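You operate a simulated robot arm through the tools that you are given. There is no shell and no other tool. Be economical: measure what you need, move in short steps, check, and stop when the job is done.

You run a simulated robot arm. Do the job below in one go: nothing can be reset, and whatever is moved stays where it is left.

JOB
Take the 2 job card from the workbench and put it on top of the card lids on the workbench.

Only the result counts: the job must be done as asked and must still hold three seconds after the hand-in. Knocking over, shifting, dropping, spilling or breaking anything else fails it. A push-on lid holds only when it is set on centred and level and pressed home; a screw cap is set on level and turned clockwise until tight.

ROBOT AND FRAMES
A 7-joint arm with a two-finger parallel gripper, fixed in place. Base frame: the origin is at the foot of the arm, x ahead of it, y to its left, z up; the work surface is at about z = 85. Units: cm, rad, N and s.
With the tool pointing down near the work surface it reaches from about 24 to 68 cm from the base axis. Its first joint turns from -1.152 to 1.152 rad. Payload 2.4 kg.
The TCP is the grasp point between the finger pads, 3 cm short of the fingertips. In the tool frame z runs along the fingers and y along their closing line. The gripper opens to 9.4 cm. The fingers are 2.8 cm wide and 1 cm thick; the gripper's body (5 by 9.6 cm) begins 5.5 cm behind the TCP.
Orientation is told as [roll, pitch, yaw] about the base's x, y, z axes, in that order, counted from this pose: with the fingers straight down and closing along the base's y, the tool's x points along the base's -x, its y along +y and its z along -z.

CONTROLS
- The arm moves only by the tool move_arm. Its arguments are lists of equal length, an entry for each row: "claw": the opening, from 0 (shut) to 1 (fully open); "travel": the shift along the tool's x, y, z in cm, a list of three; "angular": the turn, a rotation vector about the tool's x, y, z in rad, a list of three. In form: {"claw": [claw, ...], "travel": [[tx, ty, tz], ...], "angular": [[ax, ay, az], ...]}. A call has 1 to 12 rows; each row shifts and turns the commanded pose from where the row before left it, along the tool's axes as they then stand. Each row takes 0.2 s and may step no farther than 5 cm and 0.15 rad from the row before; otherwise, or with a gripper value out of range, the whole call is refused. Where a pose cannot be reached the arm comes as near as it can. A force on the tool above 40 N (or 10 N above the force at the start of the call, whichever is more), or a blocked arm, ends the call early, and 0.2 s more pass. The fingers move at their own pace (about 15.3 cm/s each) and stop on an object; they squeeze with about 32 N. The grip force told is the motor's: it shows also when the fingers shut on nothing. Time passes only in rows, and 0.2 s behind the last, so rows that do not move let the fingers close. The reply holds the time, the measured pose of the TCP, the force on the tool along the base axes, the opening and the grip force, in the units named above and with some noise, and new pictures: "show" is both (left out), scene, wrist or none.
- Cameras (640 x 400 px; columns grow to the right, rows downward): "scene" is fixed at [5.54, 46.46, 146.79]; the picture's right is [-0.76, -0.65, 0.00], its down [-0.30, 0.35, -0.89] and it looks along [0.58, -0.67, -0.46] (base axes); focal length 343 px, centre (320, 200). "wrist" rides on the gripper at [-3.7, 0, -5.8] in the tool frame; the picture's right is [0.00, -1.00, 0.00], its down [0.97, 0.00, -0.24] and it looks along [0.24, 0.00, 0.97] (tool axes); focal length 218 px, centre (320, 200).
- point_at(camera, pixels): for up to 12 pixels [column, row] of the newest picture of that camera ("zoom" is the newest enlarged one), the place [x, y, z] in the base frame of the surface seen there, good to about 0.3 cm, but the place of the scene camera against the robot may be out by one fixed shift of up to 2.5 cm in any direction. No time passes.
- close_up(camera, box): a new picture of the part [left, top, right, bottom] of that camera's present view, enlarged. No time passes.
- job_done(): hands the job in; it is judged then, once.

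Work in short steps. Measure before you move; look again where a grasp or a placing could have gone wrong, and mend it. You have 60 turns and 120 pictures in all, those below and enlarged ones among them. Open the gripper and draw the arm clear of the work before you hand the job in, unless the task says otherwise; then end with one line.

The tools are called after "Request:" as a command line: name --argument value ..., lists and objects as JSON in quotes. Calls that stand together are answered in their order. move_arm: Moves the arm, as the interface text tells. Its arguments: {"type":"object","properties":{"claw":{"type":"array","items":{"type":"number"}},"travel":{"type":"array","items":{"type":"array","items":{"type":"number"}}},"angular":{"type":"array","items":{"type":"array","items":{"type":"number"}}},"show":{"type":"string","enum":["both","scene","wrist","none"]}},"required":["claw","travel","angular"]} The other tools are called the same way: point_at (camera, pixels) gives the place of the surface under pixels of a picture; close_up (camera, box) takes an enlarged picture of a part of a camera's view; job_done () hands the job in.

At the start:

```text
t: 0.0
ee_pos: [37.86, -12.52, 107.19]
tool_rot: [0.0, -0.001, 0.0]
force: [0.3, -0.1, 0.8]
finger_gap: 9.41
finger_force: 0.1
```

scene: 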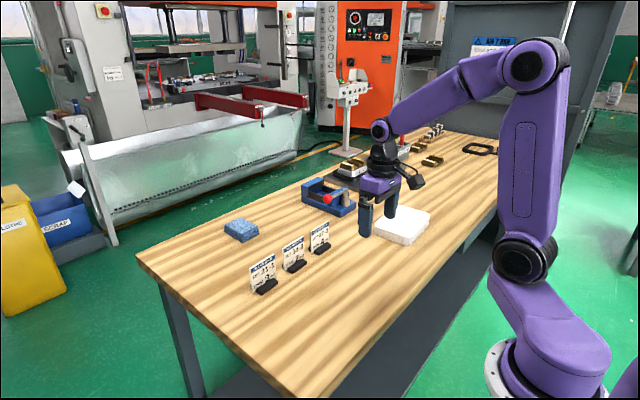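
wrist: 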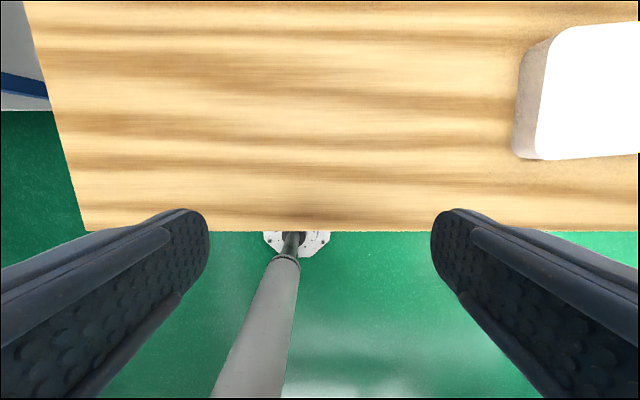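

The scene shows three cards in stands near (262,275), (293,255), (320,238), and boxes further back. I'll enlarge both areas to read them.

Request:
close_up --camera "scene" --box '[220, 210, 348, 300]'

Request:
close_up --camera "scene" --box '[300, 110, 510, 250]'

```text
4.44 times, centred on (284, 255) of scene
```

zoom: 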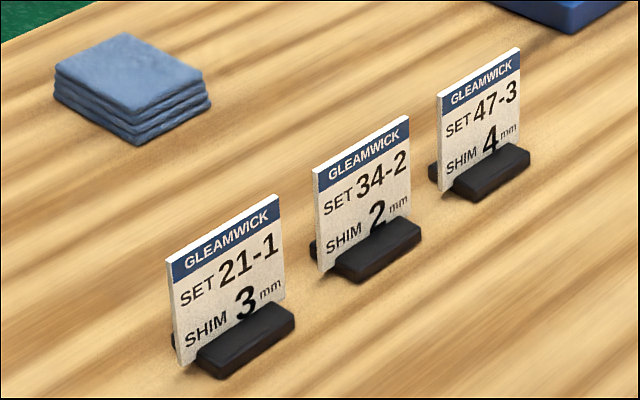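

```text
2.86 times, centred on (405, 180) of scene
```

zoom: 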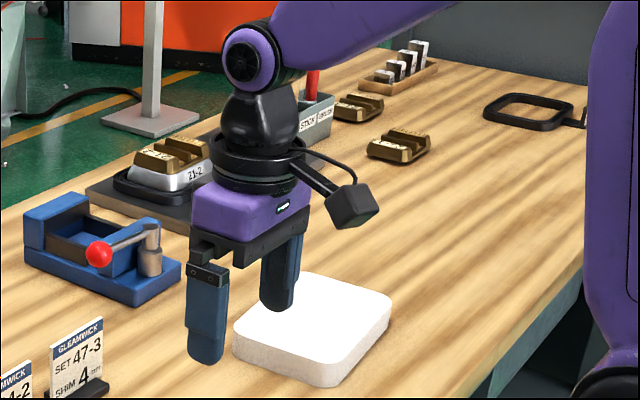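

The middle card (SET 34-2, SHIM 2 mm) is the 2 card. I'll measure the cards and the white block, and get a closer look at the possible "card lids".

Request:
point_at --camera "scene" --pixels '[[293, 250], [285, 247], [301, 240], [295, 268], [262, 275], [320, 238], [405, 222], [431, 212], [402, 244], [240, 228], [330, 195]]'

Request:
close_up --camera "scene" --box '[350, 190, 446, 250]'

Request:
close_up --camera "scene" --box '[330, 115, 450, 190]'

```text
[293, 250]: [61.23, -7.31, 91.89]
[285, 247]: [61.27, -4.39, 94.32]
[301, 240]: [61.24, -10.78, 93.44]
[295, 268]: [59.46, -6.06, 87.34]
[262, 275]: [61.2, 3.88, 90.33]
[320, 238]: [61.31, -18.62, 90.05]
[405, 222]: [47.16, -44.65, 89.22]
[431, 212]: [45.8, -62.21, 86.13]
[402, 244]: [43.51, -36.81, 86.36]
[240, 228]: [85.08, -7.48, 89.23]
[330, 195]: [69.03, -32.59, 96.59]
```

```text
6.67 times, centred on (398, 220) of scene
```

zoom: 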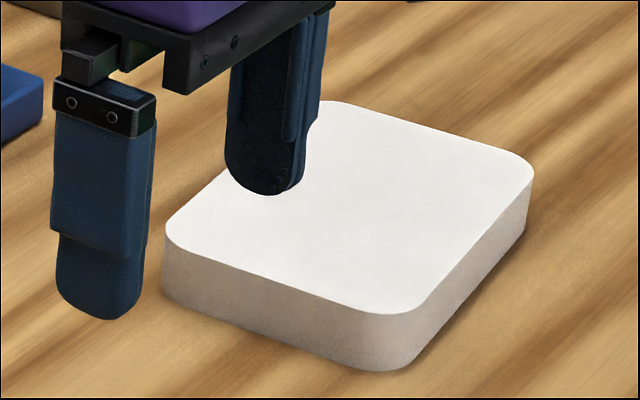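

```text
5.33 times, centred on (390, 152) of scene
```

zoom: 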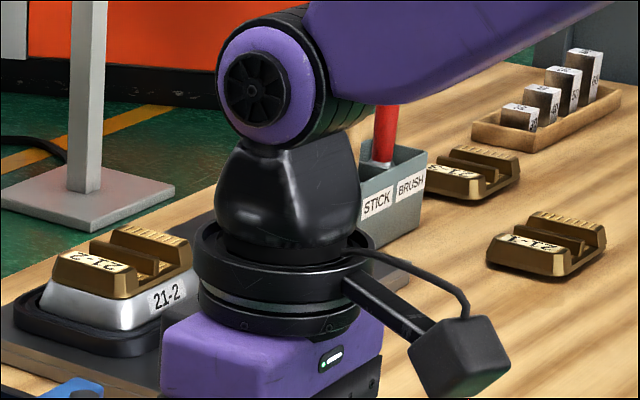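

The white slab is the likely stack of card lids, but the arm hides some of the bench. I'll move the arm above the middle card, turn it to close along x, and look again.

Request:
move_arm --claw '[1, 1, 1, 1]' --travel '[[0, 0, -4], [-4, 2, 0], [-4, 2, 0], [-4, 1, 0]]' --angular '[[0, 0, 0], [0, 0, 0.14], [0, 0, 0], [0, 0, 0]]' --show "none"

Request:
move_arm --claw '[1, 1, 1, 1, 1, 1, 1, 1, 1, 1]' --travel '[[0, 0, 0], [0, 0, 0], [0, 0, 0], [0, 0, 0], [0, 0, 0], [0, 0, 0], [0, 0, 0], [0, 0, 0], [0, 0, 0], [0, 0, 0]]' --angular '[[0, 0, 0.143], [0, 0, 0.143], [0, 0, 0.143], [0, 0, 0.143], [0, 0, 0.143], [0, 0, 0.143], [0, 0, 0.143], [0, 0, 0.143], [0, 0, 0.143], [0, 0, 0.143]]'

```text
t: 1.0
ee_pos: [50.42, -8.54, 111.39]
tool_rot: [0.001, 0.0, -0.14]
force: [-0.4, 0.0, 0.8]
finger_gap: 9.37
finger_force: 0.2
```

```text
t: 3.2
ee_pos: [50.13, -8.66, 111.24]
tool_rot: [0.002, 0.0, -1.571]
force: [1.1, 0.7, 0.3]
finger_gap: 9.43
finger_force: 0.0
```

scene: 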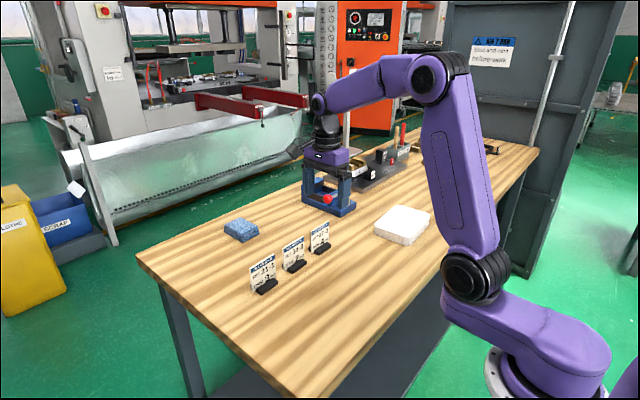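
wrist: 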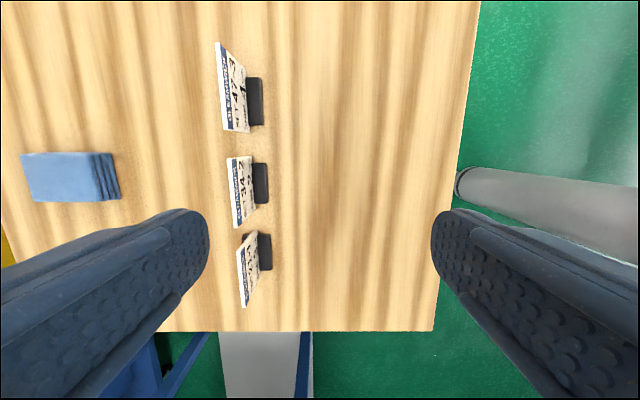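

The wrist view shows the 34-2 card at about (241,190). I'll measure it with the wrist camera (no shift) and zoom in.

Request:
point_at --camera "wrist" --pixels '[[241, 190], [232, 158], [236, 226], [249, 157], [262, 183], [250, 270], [255, 100], [231, 190]]'

Request:
close_up --camera "wrist" --box '[190, 130, 318, 210]'

Request:
close_up --camera "scene" --box '[340, 120, 500, 250]'

```text
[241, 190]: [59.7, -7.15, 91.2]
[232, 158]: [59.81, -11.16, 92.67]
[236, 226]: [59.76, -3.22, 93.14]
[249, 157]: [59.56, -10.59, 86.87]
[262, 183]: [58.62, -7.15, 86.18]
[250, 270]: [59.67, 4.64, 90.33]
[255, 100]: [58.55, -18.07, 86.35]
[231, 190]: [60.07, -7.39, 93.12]
```

```text
5.00 times, centred on (254, 170) of wrist
```

zoom: 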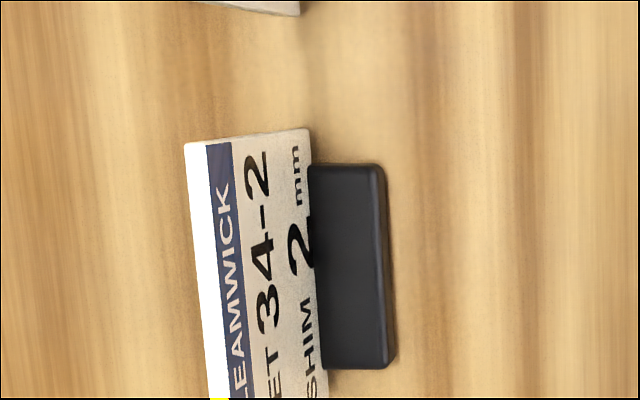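

```text
3.08 times, centred on (420, 185) of scene
```

zoom: 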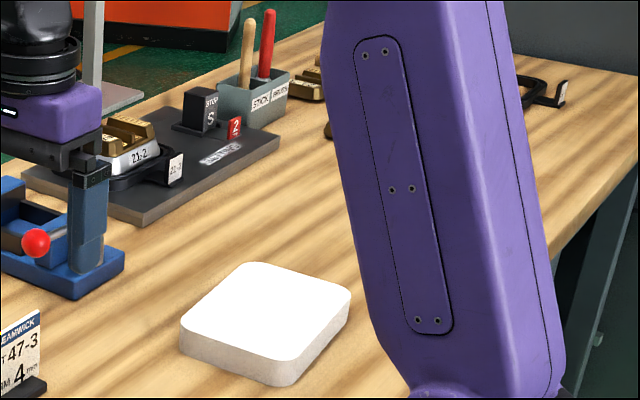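

The card stands in the plane x≈59.8, centred at y≈-7.1, with its top at z≈94 and its stand at z≈87. I'll move above it with the gripper half open to keep clear of the rest.

Request:
move_arm --claw '[0.6, 0.6, 0.6, 0.6, 0.6]' --travel '[[1.5, 4.9, 0], [0, 4.8, 0], [0, 0, 4], [0, 0, 4], [0, 0, 1]]' --angular '[[0, 0, 0], [0, 0, 0], [0, 0, 0], [0, 0, 0], [0, 0, 0]]'

```text
refused: row 1 steps farther than a row can; nothing moved
```

The first row was just over 5 cm, so I'm splitting it differently.

Request:
move_arm --claw '[0.6, 0.6, 0.6, 0.6, 0.6, 0.6]' --travel '[[0.5, 3.3, 0], [0.5, 3.2, 0], [0.5, 3.2, 0], [0, 0, 4], [0, 0, 4], [0, 0, 1]]' --angular '[[0, 0, 0], [0, 0, 0], [0, 0, 0], [0, 0, 0], [0, 0, 0], [0, 0, 0]]'

```text
t: 4.6
ee_pos: [59.84, -7.15, 102.18]
tool_rot: [0.0, -0.001, -1.569]
force: [-0.5, 0.5, 0.9]
finger_gap: 5.62
finger_force: 0.0
```

scene: 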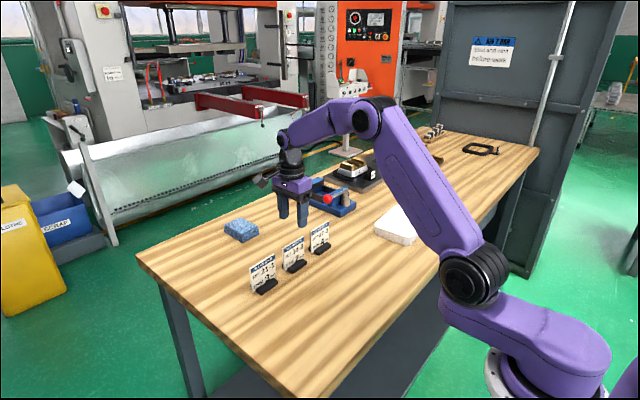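
wrist: 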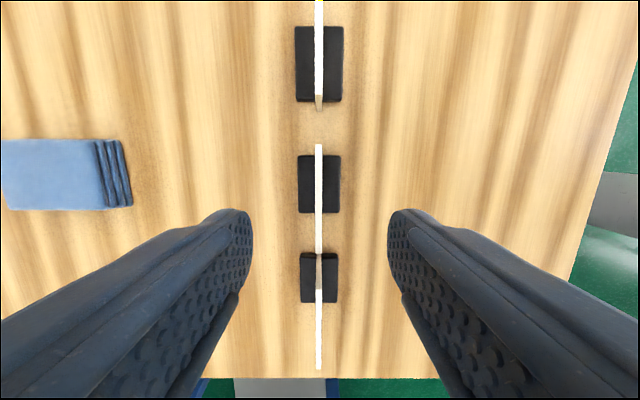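

The card edge runs down column ~318, well centred between the fingers. I'll check its ends and height.

Request:
point_at --camera "wrist" --pixels '[[318, 148], [318, 200], [318, 248], [307, 165], [333, 205], [320, 228]]'

Request:
close_up --camera "wrist" --box '[270, 130, 366, 190]'

```text
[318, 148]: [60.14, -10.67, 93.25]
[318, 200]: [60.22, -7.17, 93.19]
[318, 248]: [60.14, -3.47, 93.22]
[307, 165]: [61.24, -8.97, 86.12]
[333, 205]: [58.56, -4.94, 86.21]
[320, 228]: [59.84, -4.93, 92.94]
```

```text
6.67 times, centred on (318, 160) of wrist
```

zoom: 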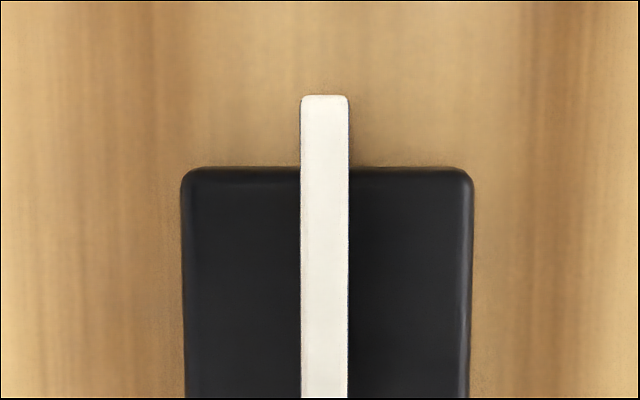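

Card top z=93.2, stand top z=86.2, centre x≈59.95, y≈-7.1. I'll descend to z≈90.6, which puts the tips at 87.6, and close.

Request:
move_arm --claw '[0.6, 0.6, 0.6, 0.6, 0.6, 0.6]' --travel '[[0, 0.1, 3], [0, 0, 3], [0, 0, 2], [0, 0, 2], [0, 0, 1.6], [0, 0, 0]]' --angular '[[0, 0, 0], [0, 0, 0], [0, 0, 0], [0, 0, 0], [0, 0, 0], [0, 0, 0]]' --show "none"

Request:
move_arm --claw '[0.3, 0.1, 0, 0]' --travel '[[0, 0, 0], [0, 0, 0], [0, 0, 0], [0, 0, 0]]' --angular '[[0, 0, 0], [0, 0, 0], [0, 0, 0], [0, 0, 0]]'

```text
t: 6.0
ee_pos: [60.02, -7.3, 90.66]
tool_rot: [-0.001, 0.0, -1.569]
force: [1.0, 0.5, -0.8]
finger_gap: 5.62
finger_force: 0.0
```

```text
t: 7.0
ee_pos: [59.95, -7.2, 90.73]
tool_rot: [0.001, 0.0, -1.568]
force: [0.1, -0.4, -0.3]
finger_gap: 0.86
finger_force: 32.0
```

scene: 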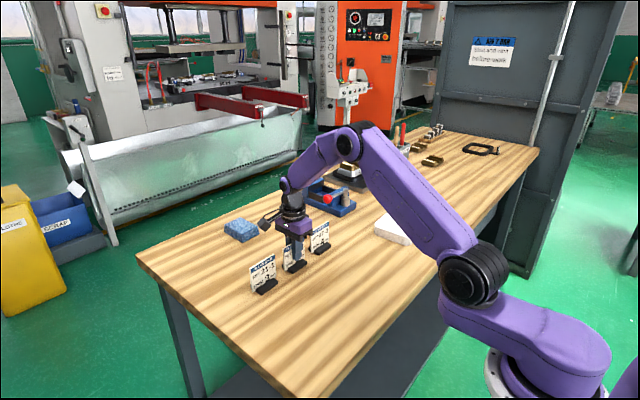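
wrist: 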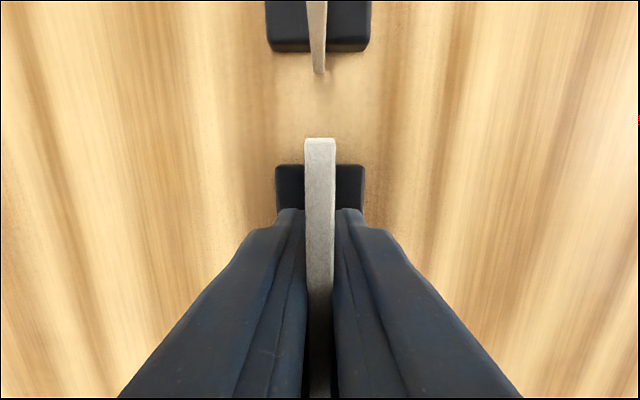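

The card is gripped (gap 0.86, force 32 N). I'll lift straight up slowly and see whether the stand comes along.

Request:
move_arm --claw '[0, 0, 0, 0, 0, 0]' --travel '[[0, 0, -1], [0, 0, -2], [0, 0, -3], [0, 0, -4], [0, 0, -4], [0, 0, -2]]' --angular '[[0, 0, 0], [0, 0, 0], [0, 0, 0], [0, 0, 0], [0, 0, 0], [0, 0, 0]]'

Request:
close_up --camera "scene" --box '[230, 180, 358, 300]'

```text
t: 8.4
ee_pos: [59.96, -7.22, 106.94]
tool_rot: [0.001, 0.001, -1.568]
force: [0.2, 0.4, -0.9]
finger_gap: 0.87
finger_force: 31.6
```

scene: 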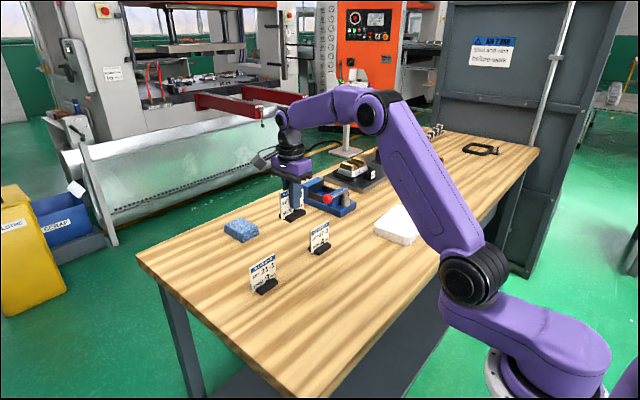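
wrist: 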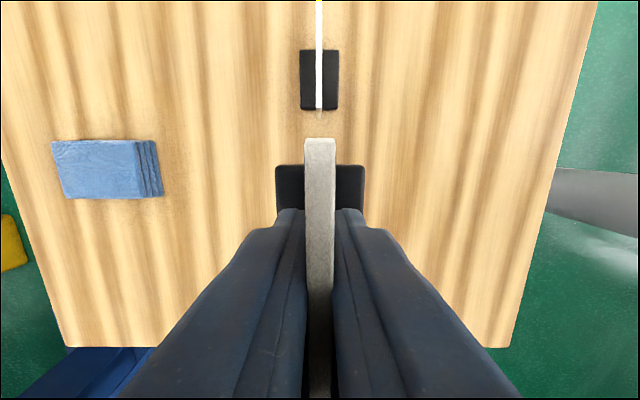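

```text
3.33 times, centred on (294, 240) of scene
```

zoom: 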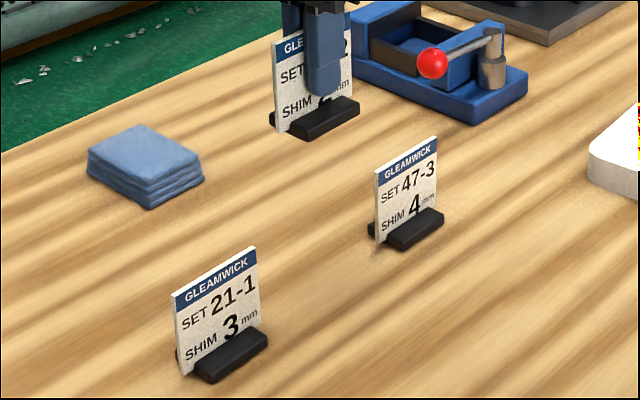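

The stand lifts with the card, so I'll place it upright; its foot is about 5.7 cm below the TCP. Next I move towards the white lids at roughly (46,-43) and measure them with the wrist camera.

Request:
move_arm --claw '[0, 0, 0, 0, 0, 0, 0, 0]' --travel '[[-3.6, -1.6, 0], [-3.6, -1.6, 0], [-3.6, -1.6, 0], [-3.6, -1.6, 0], [-3.6, -1.6, 0], [-3.6, -1.6, 0], [-3.6, -1.6, 0], [-3.6, -1.6, 0]]' --angular '[[0, 0, 0], [0, 0, 0], [0, 0, 0], [0, 0, 0], [0, 0, 0], [0, 0, 0], [0, 0, 0], [0, 0, 0]]'

```text
t: 10.2
ee_pos: [47.1, -35.73, 106.66]
tool_rot: [0.0, 0.002, -1.57]
force: [0.5, 0.7, -0.8]
finger_gap: 0.87
finger_force: 31.6
```

scene: 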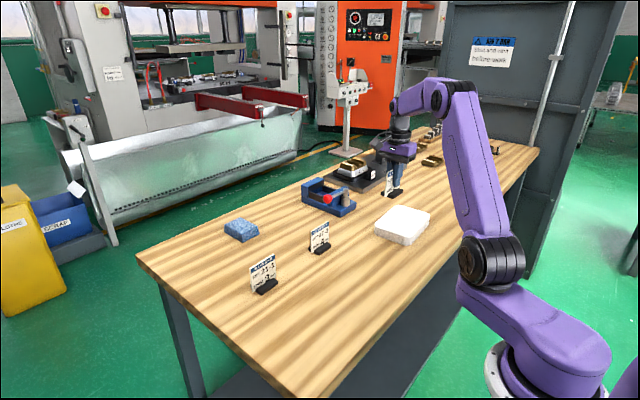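
wrist: 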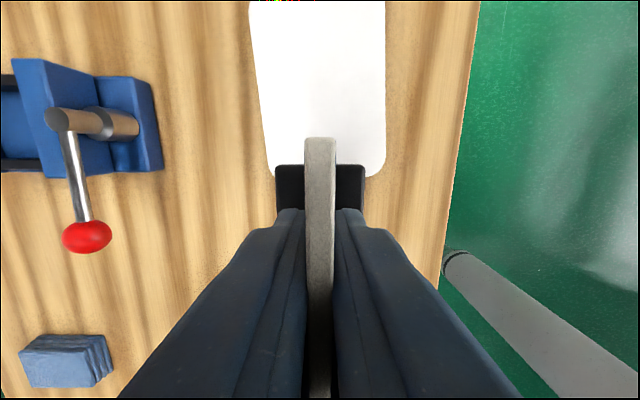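

The lids fill columns 250–385 at the top of the wrist view; I'll measure the edges there and in the scene view.

Request:
point_at --camera "wrist" --pixels '[[256, 20], [380, 20], [378, 100], [270, 130], [320, 20], [320, 100], [278, 155], [376, 155], [320, 5]]'

Request:
point_at --camera "scene" --pixels '[[403, 224], [377, 226], [406, 238], [400, 209], [426, 213], [407, 215], [415, 229], [390, 218]]'

Request:
close_up --camera "scene" --box '[350, 150, 470, 250]'

```text
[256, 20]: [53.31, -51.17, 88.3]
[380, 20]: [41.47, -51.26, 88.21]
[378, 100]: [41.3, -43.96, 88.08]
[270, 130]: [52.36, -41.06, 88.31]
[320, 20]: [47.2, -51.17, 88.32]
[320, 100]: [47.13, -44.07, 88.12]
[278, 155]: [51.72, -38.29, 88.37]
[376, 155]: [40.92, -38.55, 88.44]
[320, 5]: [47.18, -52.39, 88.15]
```

```text
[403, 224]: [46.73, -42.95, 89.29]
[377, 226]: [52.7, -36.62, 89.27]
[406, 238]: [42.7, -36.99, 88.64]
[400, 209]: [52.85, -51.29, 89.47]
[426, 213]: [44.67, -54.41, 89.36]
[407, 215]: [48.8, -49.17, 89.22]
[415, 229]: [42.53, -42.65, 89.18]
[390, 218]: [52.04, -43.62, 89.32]
```

```text
4.00 times, centred on (410, 200) of scene
```

zoom: 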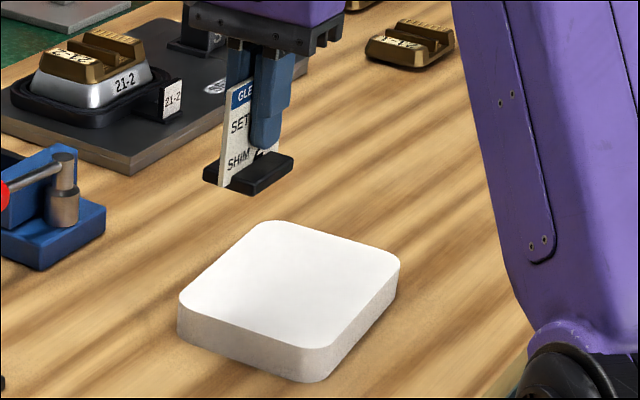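

The lids' top is at z≈88.25, centred near (47.2,-45.3). I'll move over the centre and lower to just above the lids, about 0.7 cm clear.

Request:
move_arm --claw '[0, 0, 0, 0, 0, 0, 0, 0, 0]' --travel '[[-3.2, 0, 0], [-3.2, 0, 0], [-3, 0, 0], [0, 0, 3], [0, 0, 3], [0, 0, 3], [0, 0, 2], [0, 0, 1], [0, 0, 0]]' --angular '[[0, 0, 0], [0, 0, 0], [0, 0, 0], [0, 0, 0], [0, 0, 0], [0, 0, 0], [0, 0, 0], [0, 0, 0], [0, 0, 0]]'

Request:
close_up --camera "scene" --box '[350, 170, 450, 250]'

```text
t: 12.2
ee_pos: [47.28, -45.14, 94.73]
tool_rot: [0.0, -0.001, -1.569]
force: [0.1, 0.1, -1.3]
finger_gap: 0.87
finger_force: 32.2
```

scene: 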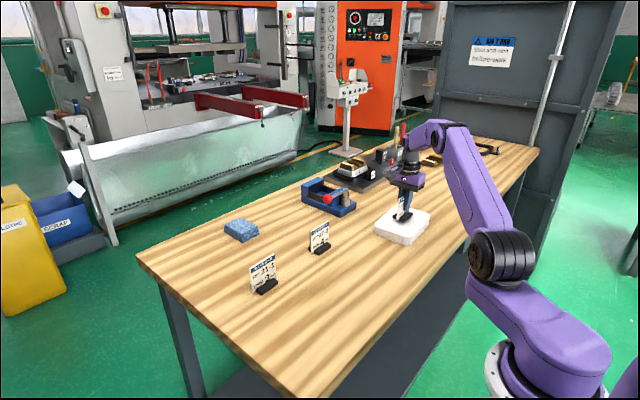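
wrist: 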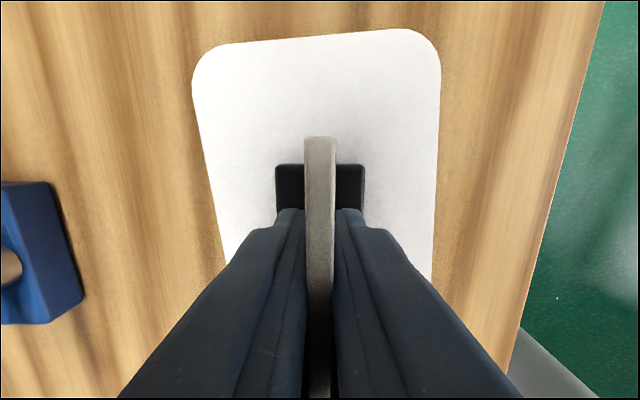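

```text
5.00 times, centred on (400, 210) of scene
```

zoom: 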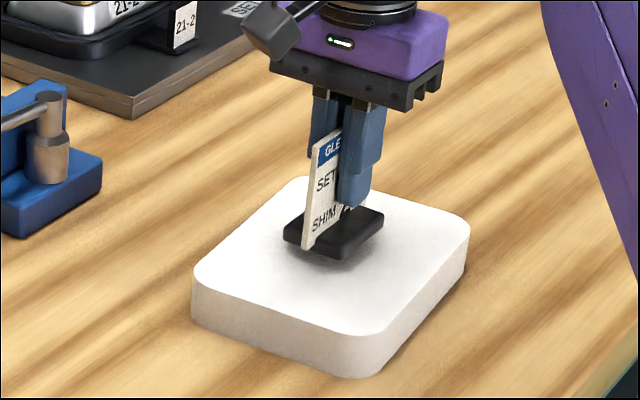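

The stand's foot is just above the middle of the lids. I'll lower in small steps and watch the force.

Request:
move_arm --claw '[0, 0, 0, 0]' --travel '[[0, 0, 0.2], [0, 0, 0.2], [0, 0, 0.1], [0, 0, 0]]' --angular '[[0, 0, 0], [0, 0, 0], [0, 0, 0], [0, 0, 0]]' --show "none"

```text
t: 13.2
ee_pos: [47.34, -45.19, 94.22]
tool_rot: [0.0, 0.001, -1.568]
force: [-0.8, 0.6, -0.2]
finger_gap: 0.86
finger_force: 32.1
```

No contact yet at z=94.22; I'll go down further in 0.1 cm steps.

Request:
move_arm --claw '[0, 0, 0]' --travel '[[0, 0, 0.1], [0, 0, 0.1], [0, 0, 0]]' --angular '[[0, 0, 0], [0, 0, 0], [0, 0, 0]]' --show "none"

Request:
close_up --camera "scene" --box '[380, 190, 428, 230]'

```text
t: 14.0
ee_pos: [47.11, -45.16, 94.01]
tool_rot: [0.0, 0.0, -1.569]
force: [-0.7, -0.6, -1.2]
finger_gap: 0.86
finger_force: 31.8
```

```text
10.00 times, centred on (404, 210) of scene
```

zoom: 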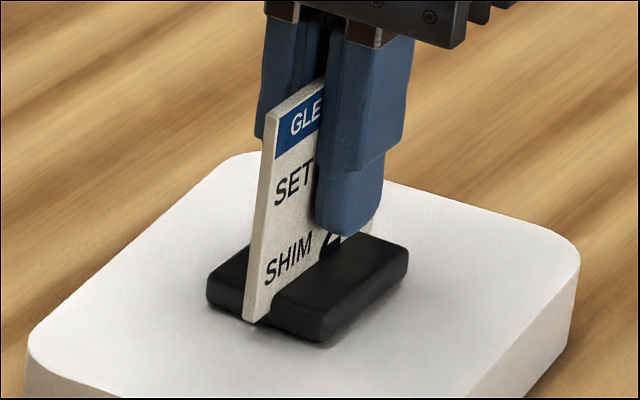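

It is very nearly down, with no clear force yet. I'll take two more small steps.

Request:
move_arm --claw '[0, 0]' --travel '[[0, 0, 0.1], [0, 0, 0]]' --angular '[[0, 0, 0], [0, 0, 0]]' --show "none"

Request:
move_arm --claw '[0, 0]' --travel '[[0, 0, 0.08], [0, 0, 0]]' --angular '[[0, 0, 0], [0, 0, 0]]' --show "none"

Request:
close_up --camera "scene" --box '[380, 190, 428, 230]'

```text
t: 14.6
ee_pos: [47.17, -45.18, 93.8]
tool_rot: [-0.001, 0.0, -1.569]
force: [0.0, 1.1, -0.2]
finger_gap: 0.85
finger_force: 32.1
```

```text
t: 15.2
ee_pos: [47.28, -45.13, 93.83]
tool_rot: [-0.002, 0.0, -1.569]
force: [-0.7, 0.4, 2.0]
finger_gap: 0.86
finger_force: 31.3
```

```text
10.00 times, centred on (404, 210) of scene
```

zoom: 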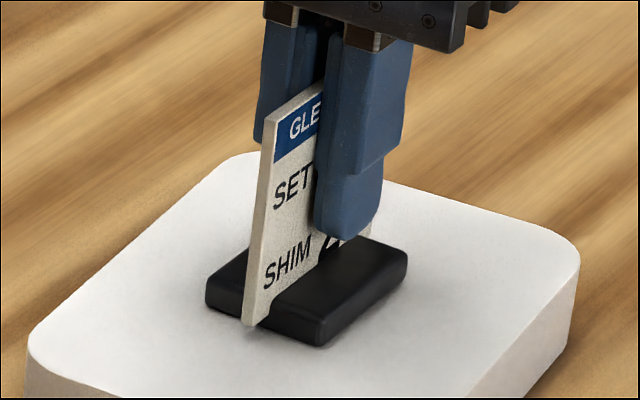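

The z force has risen to about 2 N and the foot meets its shadow, so it is just touching. One last 0.05 cm step to confirm, before releasing.

Request:
move_arm --claw '[0, 0]' --travel '[[0, 0, 0.05], [0, 0, 0]]' --angular '[[0, 0, 0], [0, 0, 0]]' --show "none"

```text
t: 15.8
ee_pos: [47.25, -45.19, 93.79]
tool_rot: [0.001, -0.001, -1.569]
force: [-0.1, -0.5, 7.0]
finger_gap: 0.86
finger_force: 32.2
```

A 7 N contact force confirms it is seated. I'll open gently and rise straight up.

Request:
move_arm --claw '[0.12, 0.2, 0.3, 0.4, 0.4, 0.4, 0.4, 0.4, 0.4]' --travel '[[0, 0, 0], [0, 0, 0], [0, 0, 0], [0, 0, 0], [0, 0, -1], [0, 0, -2], [0, 0, -3], [0, 0, -4], [0, 0, -4]]' --angular '[[0, 0, 0], [0, 0, 0], [0, 0, 0], [0, 0, 0], [0, 0, 0], [0, 0, 0], [0, 0, 0], [0, 0, 0], [0, 0, 0]]'

Request:
close_up --camera "scene" --box '[350, 170, 450, 250]'

```text
t: 17.8
ee_pos: [47.35, -45.42, 107.85]
tool_rot: [-0.001, 0.0, -1.57]
force: [0.3, 0.6, 0.3]
finger_gap: 3.77
finger_force: 0.1
```

scene: 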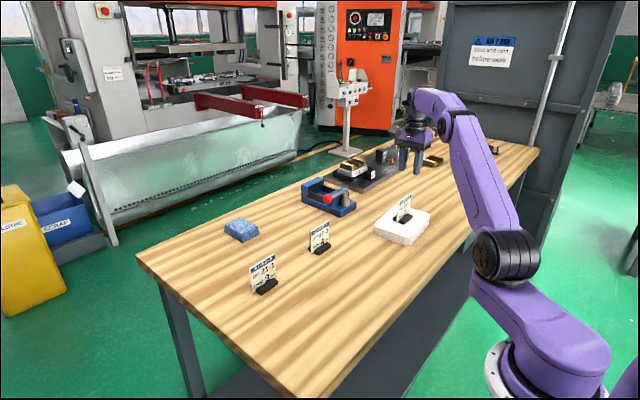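
wrist: 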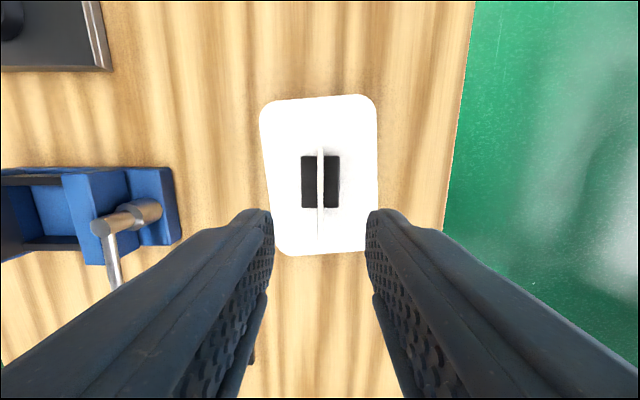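

```text
5.00 times, centred on (400, 210) of scene
```

zoom: 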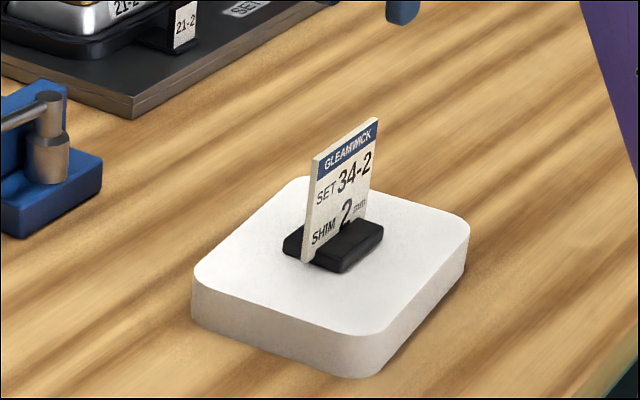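

The 34-2 / 2 mm card stands upright in the middle of the white lids, nothing else has moved, and the open gripper is well above it. I'm handing in.

Request:
job_done

```text
The job is handed in.
```

The 2 job card (SET 34-2, SHIM 2 mm) is standing upright in its stand on top of the white slab, which I took to be the card lids since nothing else on the bench fitted, and the job is handed in.
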